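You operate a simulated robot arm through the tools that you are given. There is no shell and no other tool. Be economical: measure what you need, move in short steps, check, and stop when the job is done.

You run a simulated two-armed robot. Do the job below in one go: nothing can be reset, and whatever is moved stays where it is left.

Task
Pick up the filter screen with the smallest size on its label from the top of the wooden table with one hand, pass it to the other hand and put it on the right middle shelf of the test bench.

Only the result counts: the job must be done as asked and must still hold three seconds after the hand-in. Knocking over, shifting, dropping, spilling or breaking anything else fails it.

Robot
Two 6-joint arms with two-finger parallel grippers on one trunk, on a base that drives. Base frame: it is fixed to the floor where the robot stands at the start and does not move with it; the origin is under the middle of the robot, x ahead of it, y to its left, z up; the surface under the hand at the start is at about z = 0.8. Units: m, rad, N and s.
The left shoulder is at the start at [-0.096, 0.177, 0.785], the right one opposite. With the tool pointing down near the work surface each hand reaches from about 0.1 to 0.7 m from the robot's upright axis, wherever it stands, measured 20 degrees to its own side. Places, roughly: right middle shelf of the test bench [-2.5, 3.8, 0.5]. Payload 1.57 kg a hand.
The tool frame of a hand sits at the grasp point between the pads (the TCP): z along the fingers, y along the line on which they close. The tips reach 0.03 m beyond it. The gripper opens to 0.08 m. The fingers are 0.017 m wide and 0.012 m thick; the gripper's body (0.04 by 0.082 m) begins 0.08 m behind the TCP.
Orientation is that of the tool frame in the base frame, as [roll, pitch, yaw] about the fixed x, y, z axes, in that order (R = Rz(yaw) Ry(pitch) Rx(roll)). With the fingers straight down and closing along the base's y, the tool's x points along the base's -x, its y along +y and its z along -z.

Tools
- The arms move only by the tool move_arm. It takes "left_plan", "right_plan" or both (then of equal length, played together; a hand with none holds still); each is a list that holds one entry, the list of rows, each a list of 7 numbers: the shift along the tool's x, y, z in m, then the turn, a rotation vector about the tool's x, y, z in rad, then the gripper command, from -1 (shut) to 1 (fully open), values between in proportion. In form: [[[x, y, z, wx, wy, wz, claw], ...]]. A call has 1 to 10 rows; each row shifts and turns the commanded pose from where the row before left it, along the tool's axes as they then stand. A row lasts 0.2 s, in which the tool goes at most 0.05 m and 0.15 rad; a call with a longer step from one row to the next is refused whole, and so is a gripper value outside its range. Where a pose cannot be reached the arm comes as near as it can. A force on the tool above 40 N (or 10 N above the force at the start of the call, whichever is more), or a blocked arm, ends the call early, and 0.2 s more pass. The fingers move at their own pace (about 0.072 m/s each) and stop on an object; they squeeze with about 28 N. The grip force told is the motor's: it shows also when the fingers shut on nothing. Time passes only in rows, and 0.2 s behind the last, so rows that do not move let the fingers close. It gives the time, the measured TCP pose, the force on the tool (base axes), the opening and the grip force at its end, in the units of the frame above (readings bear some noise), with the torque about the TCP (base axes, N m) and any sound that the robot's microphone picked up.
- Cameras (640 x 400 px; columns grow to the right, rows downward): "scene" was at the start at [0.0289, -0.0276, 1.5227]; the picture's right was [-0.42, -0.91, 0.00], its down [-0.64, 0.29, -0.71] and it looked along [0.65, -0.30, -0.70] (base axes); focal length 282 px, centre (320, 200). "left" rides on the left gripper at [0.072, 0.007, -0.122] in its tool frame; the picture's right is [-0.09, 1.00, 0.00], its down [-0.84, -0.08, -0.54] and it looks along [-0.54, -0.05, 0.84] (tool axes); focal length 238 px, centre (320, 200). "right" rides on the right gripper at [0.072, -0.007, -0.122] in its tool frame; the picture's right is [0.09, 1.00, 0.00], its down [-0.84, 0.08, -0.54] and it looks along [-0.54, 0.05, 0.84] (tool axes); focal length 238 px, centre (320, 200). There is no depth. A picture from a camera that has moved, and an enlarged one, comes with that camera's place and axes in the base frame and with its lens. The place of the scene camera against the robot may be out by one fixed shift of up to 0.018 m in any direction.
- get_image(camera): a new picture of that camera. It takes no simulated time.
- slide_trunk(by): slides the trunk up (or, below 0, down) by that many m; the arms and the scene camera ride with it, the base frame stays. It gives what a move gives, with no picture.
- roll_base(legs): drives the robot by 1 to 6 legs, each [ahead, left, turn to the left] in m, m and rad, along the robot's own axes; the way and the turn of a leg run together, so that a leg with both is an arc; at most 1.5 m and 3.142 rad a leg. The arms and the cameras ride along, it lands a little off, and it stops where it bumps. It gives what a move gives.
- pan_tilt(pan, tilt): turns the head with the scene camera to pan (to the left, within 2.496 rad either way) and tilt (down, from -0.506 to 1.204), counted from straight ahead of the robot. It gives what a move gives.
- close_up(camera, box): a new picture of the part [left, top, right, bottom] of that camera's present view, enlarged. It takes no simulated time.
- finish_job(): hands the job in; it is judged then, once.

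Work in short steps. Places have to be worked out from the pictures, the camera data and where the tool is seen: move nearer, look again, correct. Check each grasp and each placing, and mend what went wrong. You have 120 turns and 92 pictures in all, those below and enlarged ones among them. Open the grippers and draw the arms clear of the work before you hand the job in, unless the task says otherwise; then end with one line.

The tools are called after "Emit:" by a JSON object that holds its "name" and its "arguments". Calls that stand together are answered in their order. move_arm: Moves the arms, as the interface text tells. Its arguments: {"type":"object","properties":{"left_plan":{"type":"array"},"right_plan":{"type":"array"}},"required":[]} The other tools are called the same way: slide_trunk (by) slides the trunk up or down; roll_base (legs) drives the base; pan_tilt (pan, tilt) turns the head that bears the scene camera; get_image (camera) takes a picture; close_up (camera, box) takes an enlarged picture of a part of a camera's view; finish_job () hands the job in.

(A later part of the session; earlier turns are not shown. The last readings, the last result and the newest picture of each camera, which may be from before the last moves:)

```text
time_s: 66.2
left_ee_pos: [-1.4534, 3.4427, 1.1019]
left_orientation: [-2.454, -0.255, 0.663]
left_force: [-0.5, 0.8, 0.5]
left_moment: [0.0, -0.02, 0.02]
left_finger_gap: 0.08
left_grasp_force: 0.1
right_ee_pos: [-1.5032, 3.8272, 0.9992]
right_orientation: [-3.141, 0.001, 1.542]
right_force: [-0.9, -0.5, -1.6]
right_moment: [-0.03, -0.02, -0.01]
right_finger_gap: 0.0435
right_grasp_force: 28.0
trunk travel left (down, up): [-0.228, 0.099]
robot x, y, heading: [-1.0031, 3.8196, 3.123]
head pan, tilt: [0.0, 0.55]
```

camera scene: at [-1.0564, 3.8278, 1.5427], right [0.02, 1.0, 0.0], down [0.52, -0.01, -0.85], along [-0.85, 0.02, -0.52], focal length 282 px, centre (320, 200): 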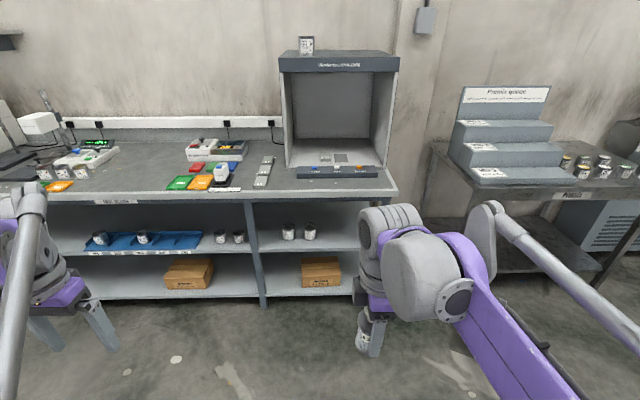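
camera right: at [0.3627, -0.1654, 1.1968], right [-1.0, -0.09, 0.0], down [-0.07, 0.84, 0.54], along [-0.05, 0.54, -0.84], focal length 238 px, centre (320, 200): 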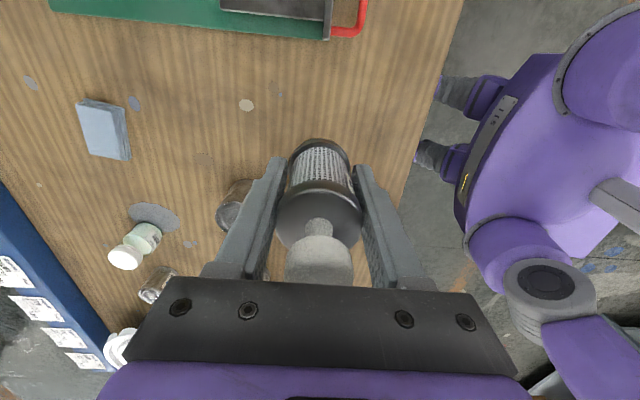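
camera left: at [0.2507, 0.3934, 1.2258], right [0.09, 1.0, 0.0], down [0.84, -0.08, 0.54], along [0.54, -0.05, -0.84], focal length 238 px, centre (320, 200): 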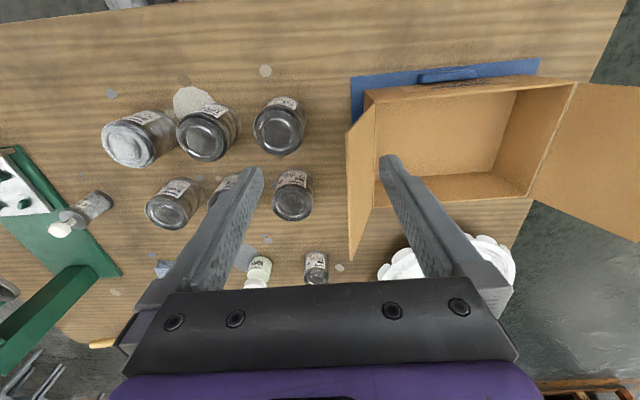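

Both moved as planned. I continue the left hand's rotation.

Emit:
{"name": "move_arm", "arguments": {"left_plan": [[[0, 0, 0, 0.106, 0, -0.106, 1], [0, 0, 0, 0.106, 0, -0.106, 1], [0, 0, 0, 0.106, 0, -0.106, 1], [0, 0, 0, 0.106, 0, -0.106, 1], [0, 0, 0, 0.106, 0, -0.106, 1], [0, 0, 0, 0.106, 0, -0.106, 1], [0, 0, 0, 0.106, 0, -0.106, 1], [0, 0, 0, 0, 0, 0, 1]]]}}

Emit:
{"name": "get_image", "arguments": {"camera": "scene"}}

```text
time_s: 68.0
left_ee_pos: [-1.453, 3.4424, 1.1027]
left_orientation: [-1.957, -0.852, 1.16]
left_force: [-0.5, 0.3, 0.1]
left_moment: [0.05, 0.01, 0.02]
left_finger_gap: 0.0802
left_grasp_force: 0.0
right_ee_pos: [-1.5041, 3.827, 1.0]
right_orientation: [3.141, 0.0, 1.541]
right_force: [-0.1, 0.3, -1.8]
right_moment: [0.03, -0.01, -0.01]
right_finger_gap: 0.0435
right_grasp_force: 28.2
trunk travel left (down, up): [-0.228, 0.099]
robot x, y, heading: [-1.0031, 3.8228, 3.119]
head pan, tilt: [0.0, 0.55]
```

```text
56 pictures are left
camera scene: at [-1.0567, 3.8276, 1.5426], right [0.02, 1.0, 0.0], down [0.52, -0.01, -0.85], along [-0.85, 0.02, -0.52], focal length 282 px, centre (320, 200)
```

scene: 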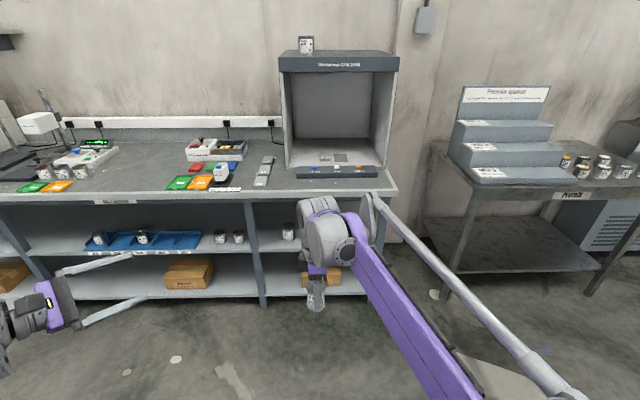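

Rotation is tracking well; I finish the remaining 1.04 rad.

Emit:
{"name": "move_arm", "arguments": {"left_plan": [[[0, 0, 0, 0.1052, 0, -0.1052, 1], [0, 0, 0, 0.1052, 0, -0.1052, 1], [0, 0, 0, 0.1052, 0, -0.1052, 1], [0, 0, 0, 0.1052, 0, -0.1052, 1], [0, 0, 0, 0.1052, 0, -0.1052, 1], [0, 0, 0, 0.1052, 0, -0.1052, 1], [0, 0, 0, 0.1052, 0, -0.1052, 1], [0, 0, 0, 0, 0, 0, 1]]]}}

Emit:
{"name": "get_image", "arguments": {"camera": "left"}}

```text
time_s: 69.8
left_ee_pos: [-1.4513, 3.4433, 1.1038]
left_orientation: [1.555, -1.571, -1.582]
left_force: [0.1, 0.2, 0.1]
left_moment: [0.05, 0.0, -0.03]
left_finger_gap: 0.0801
left_grasp_force: 0.1
right_ee_pos: [-1.5024, 3.8273, 0.9995]
right_orientation: [-3.141, 0.0, 1.541]
right_force: [0.0, 0.0, -2.5]
right_moment: [-0.04, -0.01, -0.01]
right_finger_gap: 0.0435
right_grasp_force: 28.3
trunk travel left (down, up): [-0.228, 0.099]
robot x, y, heading: [-1.0029, 3.8193, 3.116]
head pan, tilt: [0.0, 0.55]
```

```text
55 pictures are left
camera left: at [-1.3298, 3.4465, 1.1753], right [0.02, 1.0, -0.09], down [0.54, -0.09, -0.84], along [-0.84, -0.03, -0.54], focal length 238 px, centre (320, 200)
```

left: 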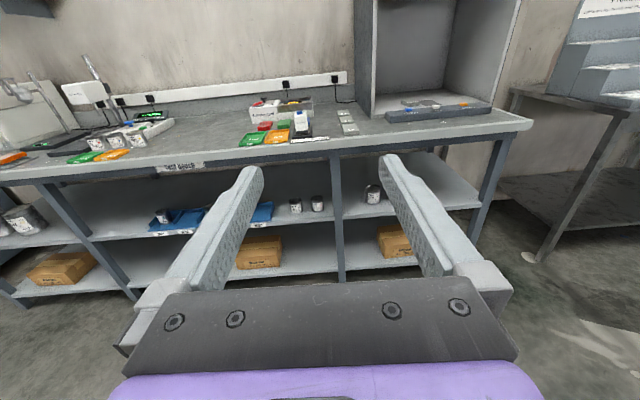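

The left hand now points forward with its camera up. I check how the right forearm lies before bringing the left in behind the screen.

Emit:
{"name": "pan_tilt", "arguments": {"pan": 0.0, "tilt": 1.1}}

Emit:
{"name": "get_image", "arguments": {"camera": "scene"}}

```text
time_s: 70.8
left_ee_pos: [-1.4519, 3.4431, 1.1031]
left_orientation: [-1.624, -1.569, 1.598]
left_force: [0.5, 0.2, -0.2]
left_moment: [0.0, -0.01, -0.02]
left_finger_gap: 0.0799
left_grasp_force: 0.1
right_ee_pos: [-1.5046, 3.8276, 0.9995]
right_orientation: [3.141, 0.0, 1.541]
right_force: [-0.5, -0.7, -2.0]
right_moment: [0.02, 0.0, 0.02]
right_finger_gap: 0.0436
right_grasp_force: 28.4
trunk travel left (down, up): [-0.228, 0.099]
robot x, y, heading: [-1.0011, 3.8206, 3.118]
head pan, tilt: [0.0, 1.1]
```

```text
54 pictures are left
camera scene: at [-1.0298, 3.8272, 1.4996], right [0.02, 1.0, 0.0], down [0.89, -0.02, -0.45], along [-0.45, 0.01, -0.89], focal length 282 px, centre (320, 200)
```

scene: 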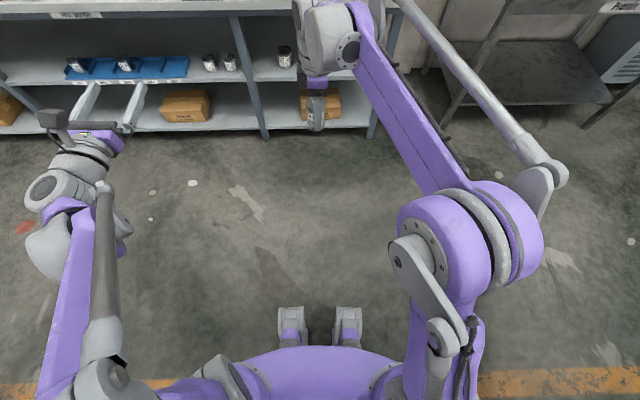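

The right elbow is well to the right, so the space behind the screen is free. I bring the left hand diagonally back and across to about 0.16 m behind the screen at cap height.

Emit:
{"name": "move_arm", "arguments": {"left_plan": [[[-0.0096, 0.0429, -0.0113, 0, 0, 0, 1], [-0.0096, 0.0429, -0.0113, 0, 0, 0, 1], [-0.0096, 0.0429, -0.0113, 0, 0, 0, 1], [-0.0096, 0.0429, -0.0113, 0, 0, 0, 1], [-0.0096, 0.0429, -0.0113, 0, 0, 0, 1], [-0.0096, 0.0429, -0.0113, 0, 0, 0, 1], [-0.0096, 0.0429, -0.0113, 0, 0, 0, 1], [-0.0096, 0.0429, -0.0113, 0, 0, 0, 1], [-0.0096, 0.0429, -0.0113, 0, 0, 0, 1], [0, 0, 0, 0, 0, 0, 1]]]}}

Emit:
{"name": "get_image", "arguments": {"camera": "left"}}

Emit:
{"name": "get_image", "arguments": {"camera": "scene"}}

```text
time_s: 73.0
left_ee_pos: [-1.3564, 3.6495, 1.0243]
left_orientation: [-2.371, -1.566, 2.329]
left_force: [0.4, -0.4, 0.3]
left_moment: [0.02, -0.04, 0.01]
left_finger_gap: 0.0801
left_grasp_force: 0.0
left hand out of reach, approached as far as the arm can: row 5, 6, 7, 8, 9
right_ee_pos: [-1.5038, 3.8272, 1.0002]
right_orientation: [-3.141, 0.0, 1.54]
right_force: [0.6, -0.7, -1.4]
right_moment: [0.02, 0.03, 0.01]
right_finger_gap: 0.0434
right_grasp_force: 28.1
trunk travel left (down, up): [-0.228, 0.099]
robot x, y, heading: [-0.9998, 3.8192, 3.114]
head pan, tilt: [0.0, 1.1]
```

```text
53 pictures are left
camera left: at [-1.233, 3.6514, 1.0975], right [0.04, 0.99, -0.09], down [0.54, -0.1, -0.84], along [-0.84, -0.02, -0.54], focal length 238 px, centre (320, 200)
```

left: 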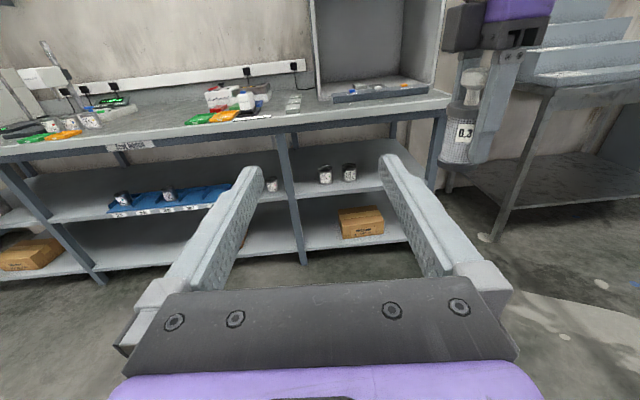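

```text
52 pictures are left
camera scene: at [-1.0299, 3.8272, 1.4995], right [0.02, 1.0, 0.0], down [0.89, -0.02, -0.45], along [-0.45, 0.01, -0.89], focal length 282 px, centre (320, 200)
```

scene: 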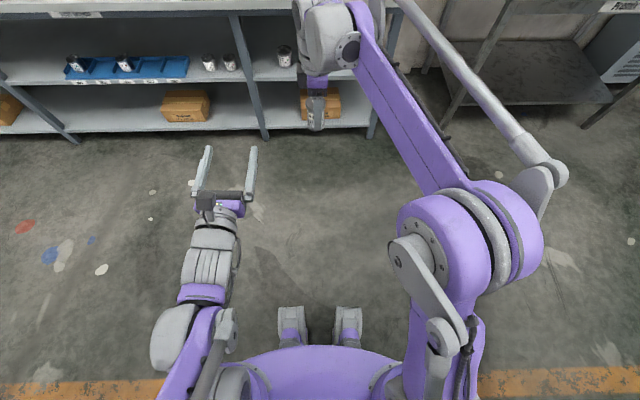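

The left arm can't reach that close in front of the chest; the meeting point must be further forward and left. I test how the left commanded pose stands with a small step.

Emit:
{"name": "move_arm", "arguments": {"left_plan": [[[0, -0.02, 0.02, 0, 0, 0, 1], [0, 0, 0, 0, 0, 0, 1]]]}}

```text
time_s: 73.6
left_ee_pos: [-1.375, 3.6471, 1.0245]
left_orientation: [-2.134, -1.57, 2.103]
left_force: [0.0, -0.3, 0.9]
left_moment: [-0.02, 0.0, -0.01]
left_finger_gap: 0.0801
left_grasp_force: 0.1
left hand out of reach, approached as far as the arm can: row 1
right_ee_pos: [-1.5032, 3.8274, 0.9998]
right_orientation: [3.141, -0.001, 1.542]
right_force: [0.4, 0.0, -1.0]
right_moment: [0.02, 0.02, 0.01]
right_finger_gap: 0.0435
right_grasp_force: 28.1
trunk travel left (down, up): [-0.228, 0.099]
robot x, y, heading: [-0.9983, 3.8203, 3.115]
head pan, tilt: [0.0, 1.1]
```

Still ambiguous; I step the left hand 0.12 m to the left to bring the command back into reach.

Emit:
{"name": "move_arm", "arguments": {"left_plan": [[[0, -0.04, 0.01, 0, 0, 0, 1], [0, -0.04, 0.01, 0, 0, 0, 1], [0, -0.04, 0.01, 0, 0, 0, 1], [0, 0, 0, 0, 0, 0, 1]]]}}

```text
time_s: 74.6
left_ee_pos: [-1.4101, 3.5294, 1.0246]
left_orientation: [-1.644, -1.569, 1.62]
left_force: [0.7, -0.4, 0.1]
left_moment: [0.03, -0.02, 0.07]
left_finger_gap: 0.0798
left_grasp_force: 0.0
right_ee_pos: [-1.5038, 3.8273, 0.9983]
right_orientation: [-3.141, -0.001, 1.541]
right_force: [0.7, 0.0, -1.9]
right_moment: [0.02, 0.06, -0.01]
right_finger_gap: 0.0434
right_grasp_force: 28.1
trunk travel left (down, up): [-0.228, 0.099]
robot x, y, heading: [-0.9994, 3.8183, 3.12]
head pan, tilt: [0.0, 1.1]
```

The command follows the actual pose. I bring the right hand to about (-1.55, 3.68), well in front of the left shoulder.

Emit:
{"name": "move_arm", "arguments": {"right_plan": [[[-0.0371, -0.0104, 0, 0, 0, 0, -1], [-0.0371, -0.0104, 0, 0, 0, 0, -1], [-0.0371, -0.0104, 0, 0, 0, 0, -1], [-0.0371, -0.0104, 0, 0, 0, 0, -1], [0, 0, 0, 0, 0, 0, -1]]]}}

Emit:
{"name": "get_image", "arguments": {"camera": "left"}}

```text
time_s: 75.8
left_ee_pos: [-1.4094, 3.531, 1.0233]
left_orientation: [-1.46, -1.569, 1.434]
left_force: [0.8, 0.5, -0.1]
left_moment: [-0.02, 0.01, 0.01]
left_finger_gap: 0.08
left_grasp_force: 0.0
right_ee_pos: [-1.5447, 3.6841, 1.0007]
right_orientation: [3.141, 0.0, 1.543]
right_force: [0.3, -0.2, -1.9]
right_moment: [-0.03, 0.02, 0.02]
right_finger_gap: 0.0436
right_grasp_force: 28.2
right hand out of reach, approached as far as the arm can: row 4
trunk travel left (down, up): [-0.228, 0.099]
robot x, y, heading: [-1.0002, 3.8234, 3.12]
head pan, tilt: [0.0, 1.1]
```

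```text
51 pictures are left
camera left: at [-1.2871, 3.5328, 1.0964], right [0.03, 1.0, -0.09], down [0.54, -0.09, -0.84], along [-0.84, -0.03, -0.54], focal length 238 px, centre (320, 200)
```

left: 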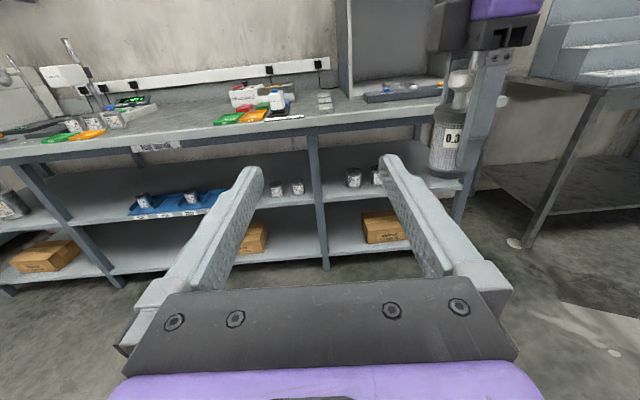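

The right hand is at (-1.545, 3.684); the cap should be at z≈1.018. I shift the left hand sideways to line up behind it.

Emit:
{"name": "move_arm", "arguments": {"left_plan": [[[-0.001, 0.0383, 0.002, 0, 0, 0, 1], [-0.001, 0.0383, 0.002, 0, 0, 0, 1], [-0.001, 0.0383, 0.002, 0, 0, 0, 1], [-0.001, 0.0383, 0.002, 0, 0, 0, 1], [0, 0, 0, 0, 0, 0, 1]]]}}

Emit:
{"name": "get_image", "arguments": {"camera": "left"}}

```text
time_s: 77.0
left_ee_pos: [-1.4134, 3.6609, 1.0078]
left_orientation: [3.085, -1.514, 3.126]
left_force: [-0.2, -0.8, -0.4]
left_moment: [0.01, -0.01, 0.01]
left_finger_gap: 0.0799
left_grasp_force: 0.1
left hand out of reach, approached as far as the arm can: row 4
right_ee_pos: [-1.5443, 3.6824, 1.0017]
right_orientation: [-3.141, -0.002, 1.543]
right_force: [-0.5, 0.5, -2.0]
right_moment: [0.03, -0.01, -0.05]
right_finger_gap: 0.0439
right_grasp_force: 27.5
trunk travel left (down, up): [-0.228, 0.099]
robot x, y, heading: [-0.9989, 3.8223, 3.12]
head pan, tilt: [0.0, 1.1]
```

```text
50 pictures are left
camera left: at [-1.2954, 3.6573, 1.086], right [0.08, 0.99, -0.09], down [0.58, -0.12, -0.81], along [-0.81, 0.01, -0.59], focal length 238 px, centre (320, 200)
```

left: 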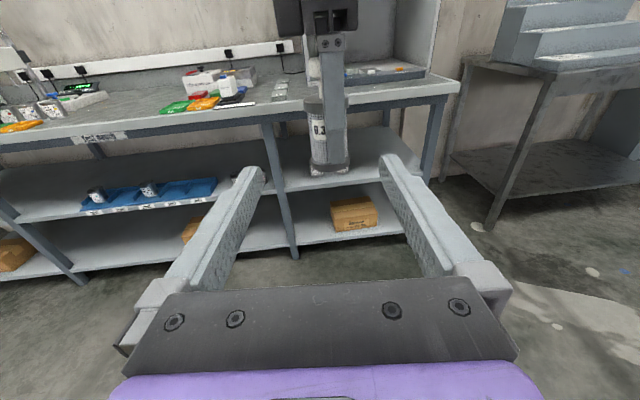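

At this spot the wrist is at its limit and the hand tilted. I back off to the left and yaw both hands 0.4 rad to the robot's right, so that the left can come in diagonally, which suits its arm.

Emit:
{"name": "move_arm", "arguments": {"left_plan": [[[0, -0.04, 0, 0, 0, 0, 1], [0, -0.04, 0, 0, 0, 0, 1], [0, -0.04, 0, 0, 0, 0, 1], [0, 0, 0, -0.1333, 0, 0, 1], [0, 0, 0, -0.1333, 0, 0, 1], [0, 0, 0, -0.1333, 0, 0, 1], [0, 0, 0, 0, 0, 0, 1]]], "right_plan": [[[0, 0, 0, 0, 0, 0, -1], [0, 0, 0, 0, 0, 0, -1], [0, 0, 0, 0, 0, 0.0, -1], [0, 0, 0, 0, 0, 0.1333, -1], [0, 0, 0, 0, 0, 0.1333, -1], [0, 0, 0, 0, 0, 0.1333, -1], [0, 0, 0, 0, 0, 0, -1]]]}}

Emit:
{"name": "get_image", "arguments": {"camera": "left"}}

```text
time_s: 78.6
left_ee_pos: [-1.4177, 3.5651, 1.0168]
left_orientation: [-2.207, -1.569, 1.779]
left_force: [-0.1, 0.4, 0.3]
left_moment: [-0.02, 0.0, 0.01]
left_finger_gap: 0.0796
left_grasp_force: 0.0
right_ee_pos: [-1.5457, 3.6818, 1.0]
right_orientation: [3.141, 0.0, 1.139]
right_force: [0.6, -0.1, -1.9]
right_moment: [0.03, 0.02, -0.03]
right_finger_gap: 0.0436
right_grasp_force: 28.1
trunk travel left (down, up): [-0.228, 0.099]
robot x, y, heading: [-1.0011, 3.8188, 3.118]
head pan, tilt: [0.0, 1.1]
```

```text
49 pictures are left
camera left: at [-1.3026, 3.5197, 1.0893], right [0.41, 0.91, -0.09], down [0.46, -0.3, -0.84], along [-0.79, 0.3, -0.54], focal length 238 px, centre (320, 200)
```

left: 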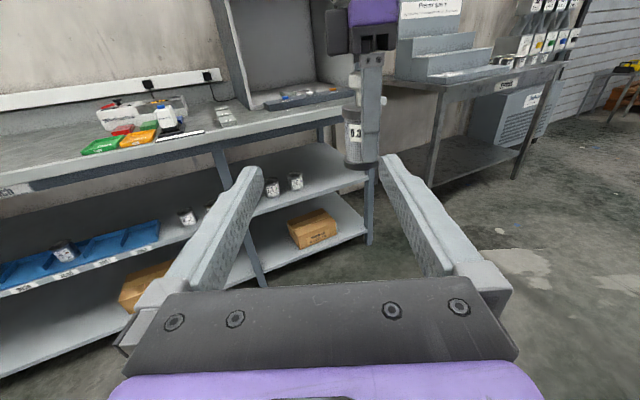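

Orientation is level again and both hands are aligned in yaw. I shift left 0.054 m sideways and advance 0.08 m, then check.

Emit:
{"name": "move_arm", "arguments": {"left_plan": [[[0.0005, 0.027, 0, 0, 0, 0, 1], [0.0005, 0.0267, 0, 0, 0, 0, 1], [0, 0, 0.04, 0, 0, 0, 1], [0, 0, 0.04, 0, 0, 0, 1], [0, 0, 0, 0, 0, 0, 1]]]}}

Emit:
{"name": "get_image", "arguments": {"camera": "left"}}

```text
time_s: 79.8
left_ee_pos: [-1.4695, 3.6482, 1.0185]
left_orientation: [-1.763, -1.569, 1.336]
left_force: [-1.0, 0.4, 0.0]
left_moment: [-0.01, 0.0, -0.01]
left_finger_gap: 0.0799
left_grasp_force: 0.0
right_ee_pos: [-1.5449, 3.6804, 1.0005]
right_orientation: [-3.141, -0.001, 1.143]
right_force: [0.3, 0.1, -2.7]
right_moment: [0.01, 0.0, -0.03]
right_finger_gap: 0.0434
right_grasp_force: 28.0
trunk travel left (down, up): [-0.228, 0.099]
robot x, y, heading: [-1.0008, 3.8199, 3.121]
head pan, tilt: [0.0, 1.1]
```

```text
48 pictures are left
camera left: at [-1.3552, 3.6033, 1.091], right [0.41, 0.91, -0.09], down [0.46, -0.3, -0.84], along [-0.79, 0.3, -0.54], focal length 238 px, centre (320, 200)
```

left: 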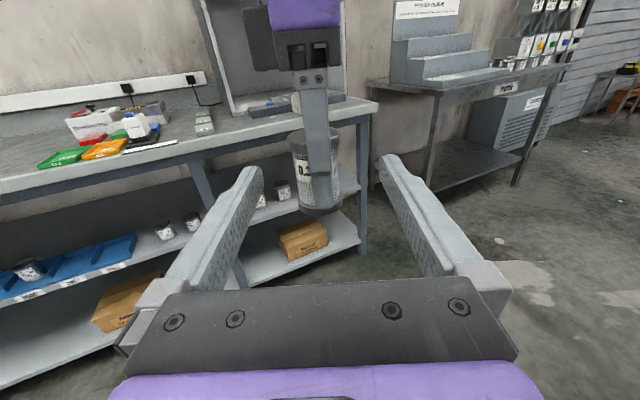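

Aligned: remaining distance is 0.083 m straight ahead with no lateral error. I advance and check before closing.

Emit:
{"name": "move_arm", "arguments": {"left_plan": [[[0, -0.001, 0.03, 0, 0, 0, 1], [0, 0, 0.03, 0, 0, 0, 1], [0, 0, 0.022, 0, 0, 0, 1], [0, 0, 0, 0, 0, 0, 1]]]}}

Emit:
{"name": "get_image", "arguments": {"camera": "left"}}

Emit:
{"name": "get_image", "arguments": {"camera": "right"}}

```text
time_s: 80.8
left_ee_pos: [-1.545, 3.68, 1.0198]
left_orientation: [1.247, -1.57, -1.676]
left_force: [-0.3, 1.6, 0.1]
left_moment: [0.04, 0.0, 0.01]
left_finger_gap: 0.0799
left_grasp_force: 0.1
right_ee_pos: [-1.5449, 3.682, 0.9997]
right_orientation: [3.142, 0.0, 1.141]
right_force: [-0.4, -1.0, -1.2]
right_moment: [0.02, -0.04, 0.01]
right_finger_gap: 0.0434
right_grasp_force: 28.1
trunk travel left (down, up): [-0.228, 0.099]
robot x, y, heading: [-0.9987, 3.8241, 3.117]
head pan, tilt: [0.0, 1.1]
```

```text
47 pictures are left
camera left: at [-1.4298, 3.6369, 1.0917], right [0.41, 0.91, -0.09], down [0.46, -0.3, -0.84], along [-0.79, 0.3, -0.54], focal length 238 px, centre (320, 200)
```

left: 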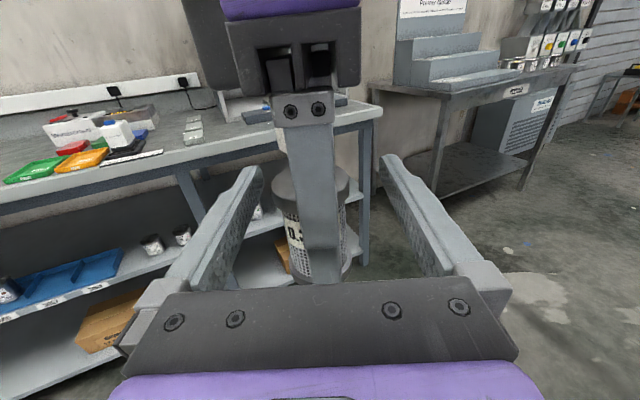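

```text
46 pictures are left
camera right: at [-1.5215, 3.7494, 1.121], right [0.94, -0.33, 0.0], down [-0.28, -0.79, 0.54], along [-0.18, -0.51, -0.84], focal length 238 px, centre (320, 200)
```

right: 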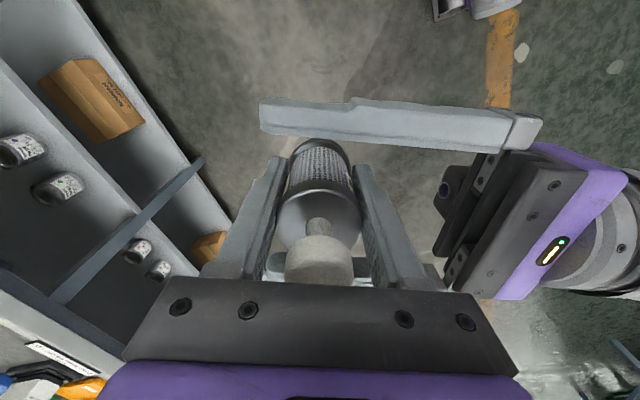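

The left fingers straddle the cap at the right height, and the right fingers sit in the free sectors. I close the left hand while the right holds on.

Emit:
{"name": "move_arm", "arguments": {"left_plan": [[[0, 0, 0, 0, 0, 0, 0.3], [0, 0, 0, 0, 0, 0, 0], [0, 0, 0, 0, 0, 0, -1], [0, 0, 0, 0, 0, 0, -1], [0, 0, 0, 0, 0, 0, -1]]]}}

Emit:
{"name": "get_image", "arguments": {"camera": "left"}}

```text
time_s: 82.0
left_ee_pos: [-1.5458, 3.6807, 1.0192]
left_orientation: [-2.209, -1.566, 1.787]
left_force: [-14.5, -21.1, -1.2]
left_moment: [-0.54, 0.01, 0.13]
left_finger_gap: 0.0451
left_grasp_force: 28.0
right_ee_pos: [-1.5457, 3.6825, 0.9997]
right_orientation: [3.141, 0.0, 1.14]
right_force: [14.2, 21.4, 1.5]
right_moment: [0.16, 0.24, -0.11]
right_finger_gap: 0.0435
right_grasp_force: 28.2
trunk travel left (down, up): [-0.228, 0.099]
robot x, y, heading: [-1.0034, 3.8198, 3.116]
head pan, tilt: [0.0, 1.1]
```

```text
45 pictures are left
camera left: at [-1.43, 3.6362, 1.0915], right [0.41, 0.91, -0.09], down [0.46, -0.3, -0.84], along [-0.79, 0.3, -0.54], focal length 238 px, centre (320, 200)
```

left: 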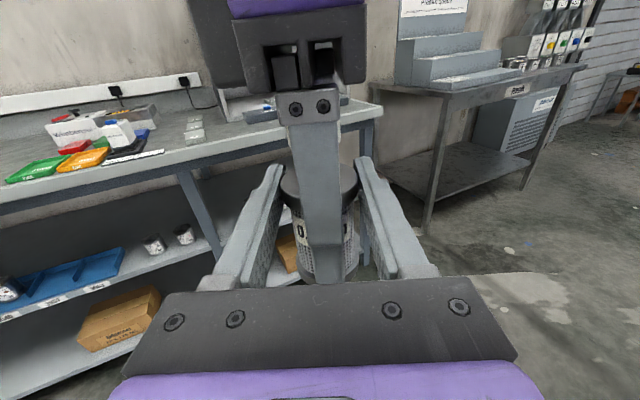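

The left hand holds the cap (gap 0.045, 28 N). I open the right hand, then raise it straight up clear of the knob.

Emit:
{"name": "move_arm", "arguments": {"right_plan": [[[0, 0, 0, 0, 0, 0, 0.3], [0, 0, 0, 0, 0, 0, 1], [0, 0, 0, 0, 0, 0, 1], [0, 0, -0.02, 0, 0, 0, 1], [0, 0, -0.04, 0, 0, 0, 1], [0, 0, -0.04, 0, 0, 0, 1], [0, 0, -0.04, 0, 0, 0, 1], [0, 0, -0.03, 0, 0, 0, 1]]]}}

Emit:
{"name": "get_image", "arguments": {"camera": "left"}}

```text
time_s: 83.4
left_ee_pos: [-1.5432, 3.6823, 1.0218]
left_orientation: [0.875, -1.56, -1.306]
left_force: [1.3, -0.2, -3.4]
left_moment: [0.01, -0.01, 0.0]
left_finger_gap: 0.045
left_grasp_force: 28.0
right_ee_pos: [-1.5279, 3.6925, 1.0378]
right_orientation: [-3.134, 0.006, 1.135]
right_force: [-1.8, -1.0, 1.1]
right_moment: [0.05, 0.05, -0.02]
right_finger_gap: 0.0801
right_grasp_force: 0.2
right hand out of reach, approached as far as the arm can: row 4, 5, 6, 7
trunk travel left (down, up): [-0.228, 0.099]
robot x, y, heading: [-0.9998, 3.8179, 3.117]
head pan, tilt: [0.0, 1.1]
stopped in row 7 (left hand): the force on the tool passed its limit at 60 N (the readings are from after the stop); the commanded pose is now the measured one
```

```text
44 pictures are left
camera left: at [-1.4287, 3.6372, 1.0937], right [0.42, 0.91, -0.08], down [0.46, -0.29, -0.84], along [-0.79, 0.31, -0.53], focal length 238 px, centre (320, 200)
```

left: 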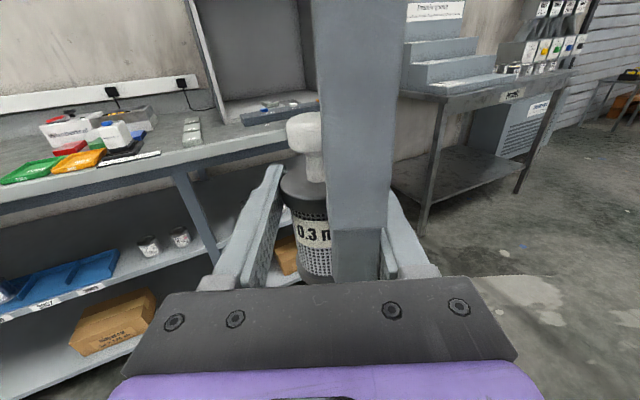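

The right arm hit its reach limit going up and drifted, brushing the left hand; the screen is still well held. Instead I shift the left hand to recentre on the right's fingers and lower it out of them.

Emit:
{"name": "move_arm", "arguments": {"left_plan": [[[0, 0.0078, -0.005, 0, 0, 0, -1], [0, 0.0078, -0.005, 0, 0, 0, -1], [0, 0, 0, 0, 0, 0, -1]]]}}

Emit:
{"name": "get_image", "arguments": {"camera": "left"}}

```text
time_s: 84.2
left_ee_pos: [-1.5293, 3.6916, 1.0227]
left_orientation: [0.938, -1.559, -1.368]
left_force: [-0.3, 0.0, -2.8]
left_moment: [-0.03, 0.02, -0.03]
left_finger_gap: 0.0453
left_grasp_force: 27.7
right_ee_pos: [-1.5306, 3.6907, 1.0365]
right_orientation: [-3.136, 0.007, 1.136]
right_force: [0.0, 0.6, -0.6]
right_moment: [-0.02, 0.03, 0.02]
right_finger_gap: 0.0798
right_grasp_force: 0.1
trunk travel left (down, up): [-0.228, 0.099]
robot x, y, heading: [-1.001, 3.8197, 3.113]
head pan, tilt: [0.0, 1.1]
```

```text
43 pictures are left
camera left: at [-1.4143, 3.6466, 1.0937], right [0.42, 0.91, -0.08], down [0.46, -0.29, -0.84], along [-0.79, 0.31, -0.54], focal length 238 px, centre (320, 200)
```

left: 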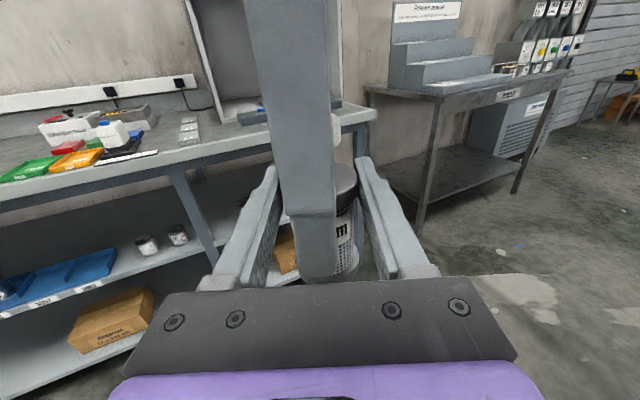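

Centred, no contact force. Now I lower the left hand 0.12 m.

Emit:
{"name": "move_arm", "arguments": {"left_plan": [[[0, -0.002, 0, 0, 0, 0, -1], [-0.03, 0, 0, 0, 0, 0, -1], [-0.03, 0, 0, 0, 0, 0, -1], [-0.03, 0, 0, 0, 0, 0, -1], [-0.03, 0, 0, 0, 0, 0, -1], [0, 0, 0, 0, 0, 0, -1]]]}}

Emit:
{"name": "get_image", "arguments": {"camera": "left"}}

```text
time_s: 85.6
left_ee_pos: [-1.53, 3.6915, 0.9026]
left_orientation: [0.906, -1.559, -1.336]
left_force: [-0.4, -0.4, -2.3]
left_moment: [0.0, 0.01, 0.02]
left_finger_gap: 0.0449
left_grasp_force: 27.7
right_ee_pos: [-1.5283, 3.6912, 1.0373]
right_orientation: [-3.135, 0.003, 1.136]
right_force: [0.1, -0.5, 0.1]
right_moment: [-0.01, 0.03, 0.01]
right_finger_gap: 0.08
right_grasp_force: 0.1
trunk travel left (down, up): [-0.228, 0.099]
robot x, y, heading: [-1.0042, 3.8207, 3.121]
head pan, tilt: [0.0, 1.1]
```

```text
42 pictures are left
camera left: at [-1.4154, 3.6457, 0.9735], right [0.42, 0.91, -0.08], down [0.46, -0.29, -0.84], along [-0.79, 0.31, -0.53], focal length 238 px, centre (320, 200)
```

left: 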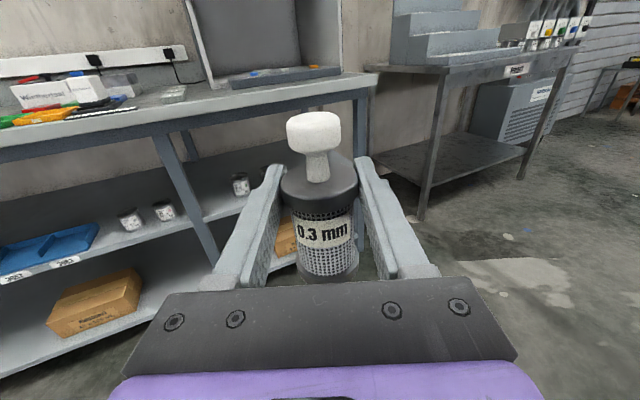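

The screen is now only in the left hand, upright. I draw the right hand away to its own side and back.

Emit:
{"name": "move_arm", "arguments": {"right_plan": [[[0.04, 0, 0, 0, 0, 0, 1], [0.045, 0, 0, 0, 0, 0, 1], [0.045, 0, 0, 0, 0, 0, 1], [0.045, 0, 0, 0, 0, 0, 1], [0.045, 0, 0, 0, 0, 0, 1], [0.045, 0, 0, 0, 0, 0, 1], [0.045, 0, 0, 0, 0, 0, 1], [0.045, 0, 0, 0, 0, 0, 1], [0.045, 0, 0, 0, 0, 0, 1], [0.045, 0.01, 0, 0, 0, 0, 1]]]}}

Emit:
{"name": "pan_tilt", "arguments": {"pan": 0.0, "tilt": 0.7}}

Emit:
{"name": "get_image", "arguments": {"camera": "scene"}}

```text
time_s: 87.8
left_ee_pos: [-1.5306, 3.6917, 0.9033]
left_orientation: [0.867, -1.561, -1.297]
left_force: [0.5, 0.9, -1.7]
left_moment: [0.01, 0.01, -0.01]
left_finger_gap: 0.0452
left_grasp_force: 28.0
right_ee_pos: [-1.3306, 4.092, 1.0355]
right_orientation: [-3.136, 0.006, 1.137]
right_force: [0.1, -0.1, 0.4]
right_moment: [-0.02, 0.01, 0.0]
right_finger_gap: 0.0799
right_grasp_force: 0.1
trunk travel left (down, up): [-0.228, 0.099]
robot x, y, heading: [-1.0048, 3.822, 3.119]
head pan, tilt: [0.0, 1.1]
```

```text
time_s: 88.7
left_ee_pos: [-1.5289, 3.6908, 0.902]
left_orientation: [0.935, -1.56, -1.364]
left_force: [-0.8, -0.3, -2.3]
left_moment: [0.0, -0.02, 0.02]
left_finger_gap: 0.045
left_grasp_force: 28.2
right_ee_pos: [-1.3334, 4.0903, 1.033]
right_orientation: [-3.136, 0.006, 1.137]
right_force: [-0.3, 0.0, 0.2]
right_moment: [-0.01, -0.03, -0.02]
right_finger_gap: 0.0798
right_grasp_force: 0.2
trunk travel left (down, up): [-0.228, 0.099]
robot x, y, heading: [-1.0036, 3.8194, 3.119]
head pan, tilt: [0.0, 0.7]
```

```text
41 pictures are left
camera scene: at [-1.0516, 3.8276, 1.5294], right [0.02, 1.0, 0.0], down [0.64, -0.02, -0.76], along [-0.76, 0.02, -0.64], focal length 282 px, centre (320, 200)
```

scene: 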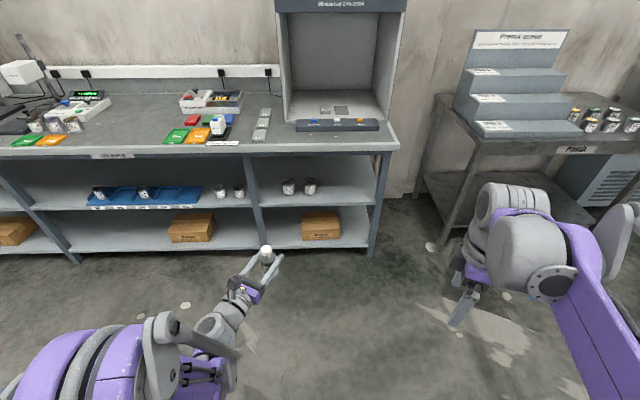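

The layout is clear: middle shelf z≈0.47, front edge x≈-2.26, free spot at y≈3.98. I pull the right hand back further, then lower the trunk.

Emit:
{"name": "move_arm", "arguments": {"right_plan": [[[0.018, 0.036, 0, 0, 0, 0, 1], [0.018, 0.036, 0, 0, 0, 0, 1], [0.018, 0.036, 0, 0, 0, 0, 1], [0.018, 0.036, 0, 0, 0, 0, 1]]]}}

Emit:
{"name": "slide_trunk", "arguments": {"by": -0.2}}

Emit:
{"name": "get_image", "arguments": {"camera": "scene"}}

```text
time_s: 89.7
left_ee_pos: [-1.5294, 3.6912, 0.902]
left_orientation: [0.874, -1.562, -1.306]
left_force: [0.5, -0.2, -2.2]
left_moment: [0.03, 0.0, 0.01]
left_finger_gap: 0.0448
left_grasp_force: 28.1
right_ee_pos: [-1.1718, 4.0922, 1.0335]
right_orientation: [-3.135, 0.005, 1.136]
right_force: [0.7, -0.7, -1.0]
right_moment: [0.01, 0.0, 0.0]
right_finger_gap: 0.08
right_grasp_force: 0.0
trunk travel left (down, up): [-0.228, 0.099]
robot x, y, heading: [-0.9998, 3.822, 3.112]
head pan, tilt: [0.0, 0.7]
```

```text
time_s: 91.8
left_ee_pos: [-1.5277, 3.6922, 0.701]
left_orientation: [0.909, -1.561, -1.339]
left_force: [-0.2, 0.7, -1.8]
left_moment: [0.01, 0.01, -0.04]
left_finger_gap: 0.0452
left_grasp_force: 27.9
right_ee_pos: [-1.1717, 4.0953, 0.8337]
right_orientation: [-3.135, 0.005, 1.136]
right_force: [0.4, 0.3, -0.2]
right_moment: [-0.02, 0.0, 0.02]
right_finger_gap: 0.08
right_grasp_force: 0.1
trunk travel left (down, up): [-0.028, 0.299]
robot x, y, heading: [-1.0005, 3.8243, 3.119]
head pan, tilt: [0.0, 0.7]
```

```text
40 pictures are left
camera scene: at [-1.0965, 3.8287, 1.3228], right [0.02, 1.0, 0.0], down [0.64, -0.02, -0.76], along [-0.76, 0.02, -0.64], focal length 282 px, centre (320, 200)
```

scene: 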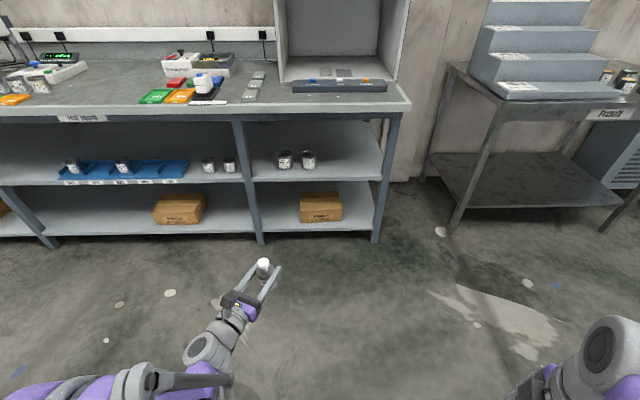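

The screen is fine. I lower the left hand to z≈0.62 (screen bottom ≈0.555), then drive sideways and part of the way ahead, and look.

Emit:
{"name": "move_arm", "arguments": {"left_plan": [[[-0.027, 0, 0, 0, 0, 0, -1], [-0.027, 0, 0, 0, 0, 0, -1], [-0.027, 0, 0, 0, 0, 0, -1], [0, 0, 0, 0, 0, 0, -1]]]}}

Emit:
{"name": "roll_base", "arguments": {"legs": [[0, -0.262, 0], [0.52, 0, 0]]}}

Emit:
{"name": "get_image", "arguments": {"camera": "scene"}}

Emit:
{"name": "get_image", "arguments": {"camera": "left"}}

```text
time_s: 92.8
left_ee_pos: [-1.5292, 3.6922, 0.6199]
left_orientation: [0.933, -1.561, -1.362]
left_force: [-0.2, -0.3, -1.7]
left_moment: [0.0, 0.02, 0.01]
left_finger_gap: 0.0453
left_grasp_force: 28.3
right_ee_pos: [-1.1722, 4.0963, 0.8345]
right_orientation: [-3.137, 0.005, 1.136]
right_force: [0.5, -0.3, -0.1]
right_moment: [-0.01, -0.01, 0.01]
right_finger_gap: 0.0799
right_grasp_force: 0.1
trunk travel left (down, up): [-0.028, 0.299]
robot x, y, heading: [-1.0, 3.8208, 3.115]
head pan, tilt: [0.0, 0.7]
```

```text
time_s: 98.2
left_ee_pos: [-2.0298, 3.951, 0.6218]
left_orientation: [0.962, -1.561, -1.392]
left_force: [0.6, 0.4, -2.4]
left_moment: [0.01, 0.01, -0.02]
left_finger_gap: 0.0449
left_grasp_force: 28.5
right_ee_pos: [-1.6729, 4.3547, 0.8337]
right_orientation: [-3.137, 0.006, 1.135]
right_force: [-0.3, 0.1, 0.5]
right_moment: [-0.02, -0.02, 0.0]
right_finger_gap: 0.0803
right_grasp_force: 0.0
trunk travel left (down, up): [-0.028, 0.299]
robot x, y, heading: [-1.5011, 4.0831, 3.119]
head pan, tilt: [0.0, 0.7]
```

```text
39 pictures are left
camera scene: at [-1.5979, 4.0886, 1.3227], right [0.02, 1.0, 0.0], down [0.64, -0.01, -0.76], along [-0.76, 0.02, -0.64], focal length 282 px, centre (320, 200)
```

scene: 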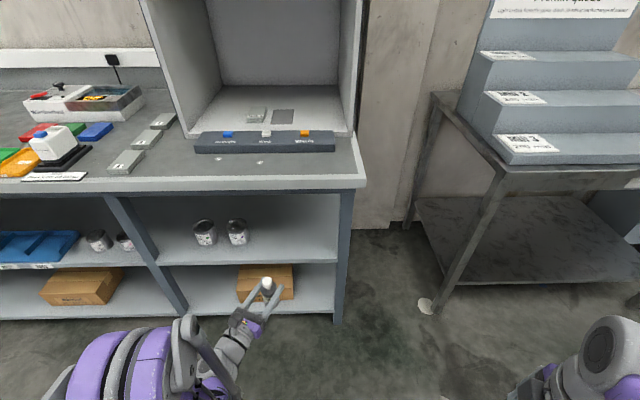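

```text
38 pictures are left
camera left: at [-1.9157, 3.9047, 0.6923], right [0.41, 0.91, -0.08], down [0.46, -0.29, -0.84], along [-0.79, 0.31, -0.54], focal length 238 px, centre (320, 200)
```

left: 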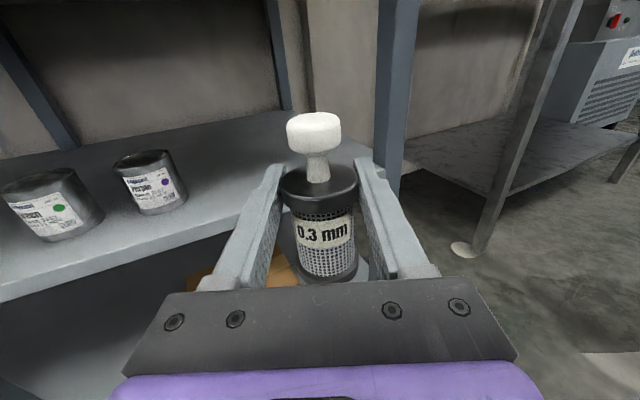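

Combining both cameras, the shelf is at z≈0.48 with its edge at x≈-2.245; the tins are around y≈3.65–3.82. I extend the left arm 0.12 m ahead (keeps the elbow off the bench), then drive 0.18 m.

Emit:
{"name": "move_arm", "arguments": {"left_plan": [[[0, -0.0125, 0.0275, 0, 0, 0, -1], [0, -0.0125, 0.0275, 0, 0, 0, -1], [0, -0.0125, 0.0275, 0, 0, 0, -1], [0, -0.0125, 0.0275, 0, 0, 0, -1], [0, 0, 0, 0, 0, 0, -1]]]}}

Emit:
{"name": "get_image", "arguments": {"camera": "scene"}}

Emit:
{"name": "get_image", "arguments": {"camera": "left"}}

```text
time_s: 99.4
left_ee_pos: [-2.1496, 3.9505, 0.6205]
left_orientation: [0.941, -1.56, -1.37]
left_force: [0.7, -0.3, -1.8]
left_moment: [0.0, -0.01, -0.02]
left_finger_gap: 0.0451
left_grasp_force: 27.6
right_ee_pos: [-1.6739, 4.3542, 0.8347]
right_orientation: [-3.135, 0.006, 1.137]
right_force: [0.0, 0.1, 0.0]
right_moment: [0.0, 0.05, -0.01]
right_finger_gap: 0.08
right_grasp_force: 0.0
trunk travel left (down, up): [-0.028, 0.299]
robot x, y, heading: [-1.5032, 4.0808, 3.119]
head pan, tilt: [0.0, 0.7]
```

```text
37 pictures are left
camera scene: at [-1.5975, 4.0886, 1.3227], right [0.02, 1.0, 0.0], down [0.64, -0.01, -0.76], along [-0.76, 0.02, -0.64], focal length 282 px, centre (320, 200)
```

scene: 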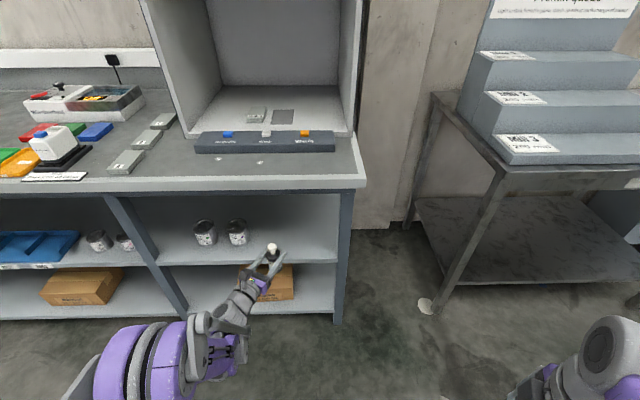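

```text
36 pictures are left
camera left: at [-2.0356, 3.9043, 0.6922], right [0.41, 0.91, -0.08], down [0.46, -0.29, -0.84], along [-0.79, 0.31, -0.54], focal length 238 px, centre (320, 200)
```

left: 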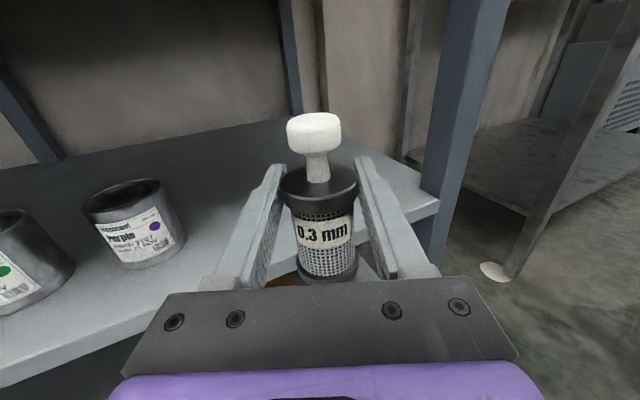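

Clear and centred. I drive ahead 0.18 m to put the screen over the shelf at x≈-2.33.

Emit:
{"name": "roll_base", "arguments": {"legs": [[0.19, 0, 0]]}}

Emit:
{"name": "get_image", "arguments": {"camera": "left"}}

Emit:
{"name": "get_image", "arguments": {"camera": "scene"}}

```text
time_s: 101.0
left_ee_pos: [-2.3387, 3.9578, 0.6195]
left_orientation: [0.987, -1.561, -1.422]
left_force: [-0.2, -0.3, -1.7]
left_moment: [0.01, 0.01, 0.0]
left_finger_gap: 0.0448
left_grasp_force: 27.6
right_ee_pos: [-1.861, 4.3605, 0.8336]
right_orientation: [-3.136, 0.004, 1.134]
right_force: [-0.2, 0.9, -0.4]
right_moment: [0.02, -0.01, 0.02]
right_finger_gap: 0.0799
right_grasp_force: 0.1
trunk travel left (down, up): [-0.028, 0.299]
robot x, y, heading: [-1.6877, 4.0856, 3.116]
head pan, tilt: [0.0, 0.7]
```

```text
35 pictures are left
camera left: at [-2.2247, 3.912, 0.692], right [0.42, 0.9, -0.08], down [0.46, -0.29, -0.84], along [-0.78, 0.31, -0.54], focal length 238 px, centre (320, 200)
```

left: 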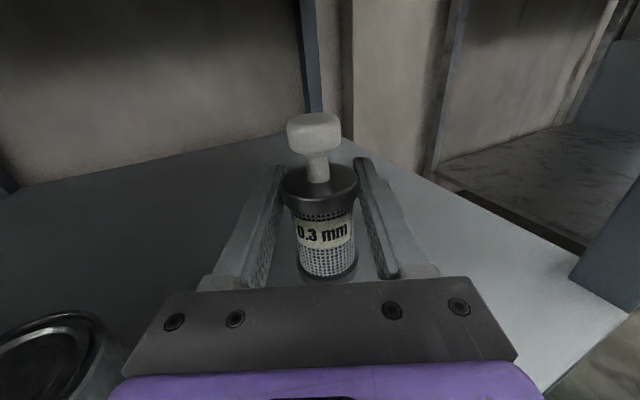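

```text
34 pictures are left
camera scene: at [-1.7864, 4.094, 1.3227], right [0.03, 1.0, 0.0], down [0.64, -0.02, -0.76], along [-0.76, 0.02, -0.64], focal length 282 px, centre (320, 200)
```

scene: 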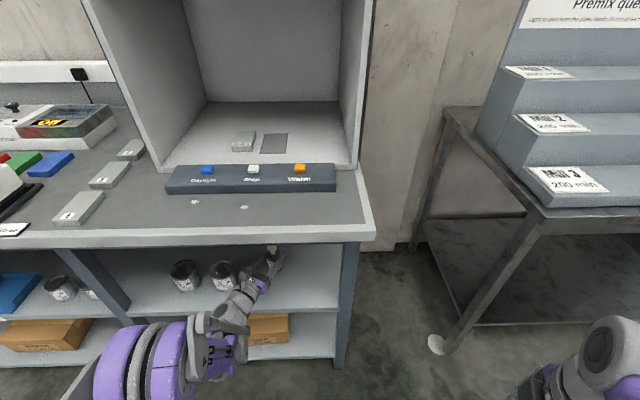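

The screen hovers over the free spot at (-2.339, 3.958). I lower it 0.055 m and look.

Emit:
{"name": "move_arm", "arguments": {"left_plan": [[[-0.02, 0, 0, 0, 0, 0, -1], [-0.02, 0, 0, 0, 0, 0, -1], [-0.015, 0, 0, 0, 0, 0, -1], [0, 0, 0, 0, 0, 0, -1]]]}}

Emit:
{"name": "get_image", "arguments": {"camera": "left"}}

```text
time_s: 102.0
left_ee_pos: [-2.3375, 3.9579, 0.5643]
left_orientation: [0.943, -1.56, -1.38]
left_force: [0.6, -0.2, -1.9]
left_moment: [-0.01, 0.0, -0.02]
left_finger_gap: 0.0449
left_grasp_force: 28.3
right_ee_pos: [-1.8605, 4.3606, 0.8345]
right_orientation: [-3.136, 0.005, 1.132]
right_force: [-0.4, -0.3, 0.2]
right_moment: [0.0, 0.03, 0.03]
right_finger_gap: 0.0799
right_grasp_force: 0.1
trunk travel left (down, up): [-0.028, 0.299]
robot x, y, heading: [-1.6931, 4.0853, 3.118]
head pan, tilt: [0.0, 0.7]
```

```text
33 pictures are left
camera left: at [-2.2241, 3.9113, 0.6363], right [0.42, 0.9, -0.08], down [0.46, -0.29, -0.84], along [-0.78, 0.31, -0.54], focal length 238 px, centre (320, 200)
```

left: 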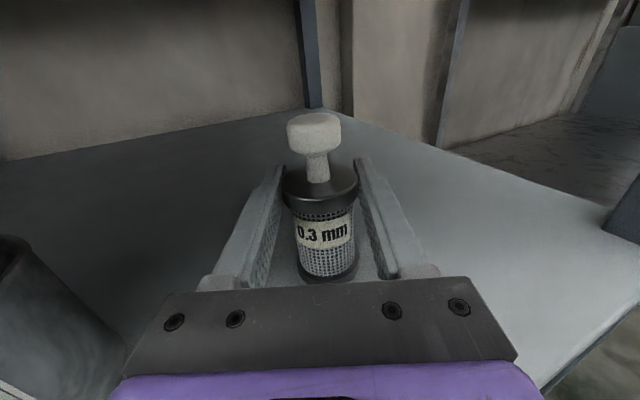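

Still free of contact. I lower in 3 mm steps, watching the vertical force.

Emit:
{"name": "move_arm", "arguments": {"left_plan": [[[-0.005, 0, 0, 0, 0, 0, -1], [-0.004, 0, 0, 0, 0, 0, -1], [-0.003, 0, 0, 0, 0, 0, -1], [0, 0, 0, 0, 0, 0, -1]]]}}

```text
time_s: 103.0
left_ee_pos: [-2.3374, 3.9596, 0.554]
left_orientation: [0.728, -1.558, -1.163]
left_force: [0.3, -4.3, 24.2]
left_moment: [-0.39, 0.28, 0.04]
left_finger_gap: 0.0451
left_grasp_force: 27.5
right_ee_pos: [-1.858, 4.3601, 0.8337]
right_orientation: [-3.134, 0.006, 1.133]
right_force: [0.3, 0.1, -0.3]
right_moment: [0.01, -0.02, -0.02]
right_finger_gap: 0.08
right_grasp_force: 0.1
trunk travel left (down, up): [-0.028, 0.299]
robot x, y, heading: [-1.6874, 4.0808, 3.113]
head pan, tilt: [0.0, 0.7]
```

Contact is made (24 N up). I ease up 1.5 mm and open the fingers.

Emit:
{"name": "move_arm", "arguments": {"left_plan": [[[0.0015, 0, 0, 0, 0, 0, -1], [0, 0, 0, 0, 0, 0, -1]]]}}

Emit:
{"name": "get_image", "arguments": {"camera": "left"}}

```text
time_s: 103.6
left_ee_pos: [-2.3391, 3.9601, 0.5542]
left_orientation: [0.868, -1.562, -1.303]
left_force: [3.0, -2.6, 8.5]
left_moment: [-0.25, 0.04, 0.11]
left_finger_gap: 0.045
left_grasp_force: 27.8
right_ee_pos: [-1.8595, 4.3615, 0.835]
right_orientation: [-3.135, 0.005, 1.135]
right_force: [0.3, 0.2, -1.4]
right_moment: [0.02, 0.01, 0.0]
right_finger_gap: 0.0802
right_grasp_force: 0.0
trunk travel left (down, up): [-0.028, 0.299]
robot x, y, heading: [-1.692, 4.0834, 3.116]
head pan, tilt: [0.0, 0.7]
```

```text
32 pictures are left
camera left: at [-2.2243, 3.9129, 0.626], right [0.42, 0.9, -0.09], down [0.46, -0.29, -0.84], along [-0.78, 0.31, -0.54], focal length 238 px, centre (320, 200)
```

left: 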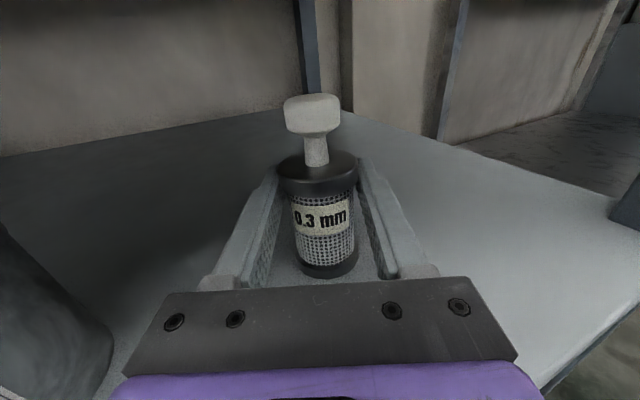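

Resting lightly on the shelf, upright. I open the fingers and check.

Emit:
{"name": "move_arm", "arguments": {"left_plan": [[[0, 0, 0, 0, 0, 0, 0.3], [0, 0, 0, 0, 0, 0, 0.7], [0, 0, 0, 0, 0, 0, 1], [0, 0, 0, 0, 0, 0, 1]]]}}

Emit:
{"name": "get_image", "arguments": {"camera": "left"}}

```text
time_s: 104.6
left_ee_pos: [-2.3374, 3.9595, 0.5547]
left_orientation: [0.93, -1.56, -1.363]
left_force: [0.4, -0.4, 0.8]
left_moment: [-0.01, -0.03, -0.01]
left_finger_gap: 0.08
left_grasp_force: 0.0
right_ee_pos: [-1.8601, 4.3603, 0.8333]
right_orientation: [-3.137, 0.005, 1.133]
right_force: [-0.1, 0.3, 0.5]
right_moment: [0.0, -0.01, -0.01]
right_finger_gap: 0.08
right_grasp_force: 0.0
trunk travel left (down, up): [-0.028, 0.299]
robot x, y, heading: [-1.6906, 4.0865, 3.111]
head pan, tilt: [0.0, 0.7]
```

```text
31 pictures are left
camera left: at [-2.2247, 3.9128, 0.6259], right [0.42, 0.9, -0.08], down [0.46, -0.29, -0.84], along [-0.78, 0.31, -0.54], focal length 238 px, centre (320, 200)
```

left: 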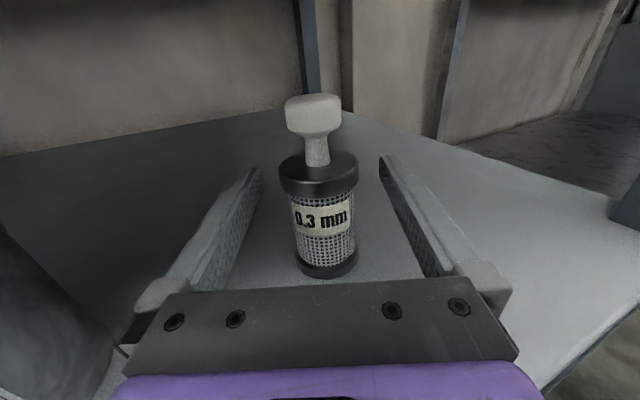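

The screen stands free and upright. I withdraw the left hand straight back along the fingers.

Emit:
{"name": "move_arm", "arguments": {"left_plan": [[[0, 0, -0.02, 0, 0, 0, 1], [0, 0, -0.03, 0, 0, 0, 1], [0, 0, -0.03, 0, 0, 0, 1], [0, 0, -0.03, 0, 0, 0, 1], [0, 0, 0, 0, 0, 0, 1]]]}}

Emit:
{"name": "get_image", "arguments": {"camera": "left"}}

```text
time_s: 105.8
left_ee_pos: [-2.2403, 3.914, 0.5528]
left_orientation: [0.918, -1.56, -1.351]
left_force: [-0.3, 0.3, 1.2]
left_moment: [-0.01, 0.04, -0.03]
left_finger_gap: 0.08
left_grasp_force: 0.1
right_ee_pos: [-1.8603, 4.3598, 0.8345]
right_orientation: [-3.137, 0.006, 1.134]
right_force: [-0.1, 0.2, -0.5]
right_moment: [0.01, -0.02, -0.01]
right_finger_gap: 0.0803
right_grasp_force: 0.1
trunk travel left (down, up): [-0.028, 0.299]
robot x, y, heading: [-1.6892, 4.0852, 3.114]
head pan, tilt: [0.0, 0.7]
```

```text
30 pictures are left
camera left: at [-2.1263, 3.8673, 0.6243], right [0.42, 0.9, -0.08], down [0.46, -0.29, -0.84], along [-0.78, 0.31, -0.54], focal length 238 px, centre (320, 200)
```

left: 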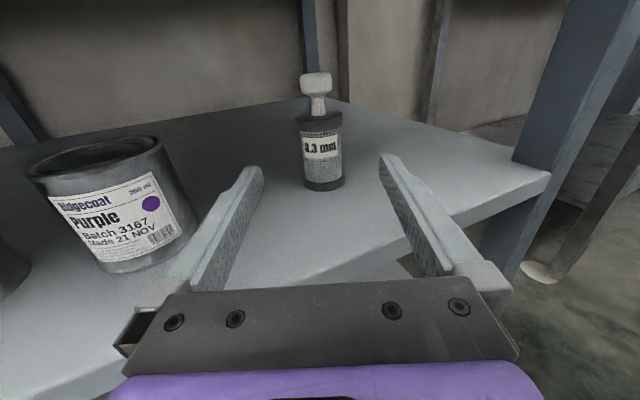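

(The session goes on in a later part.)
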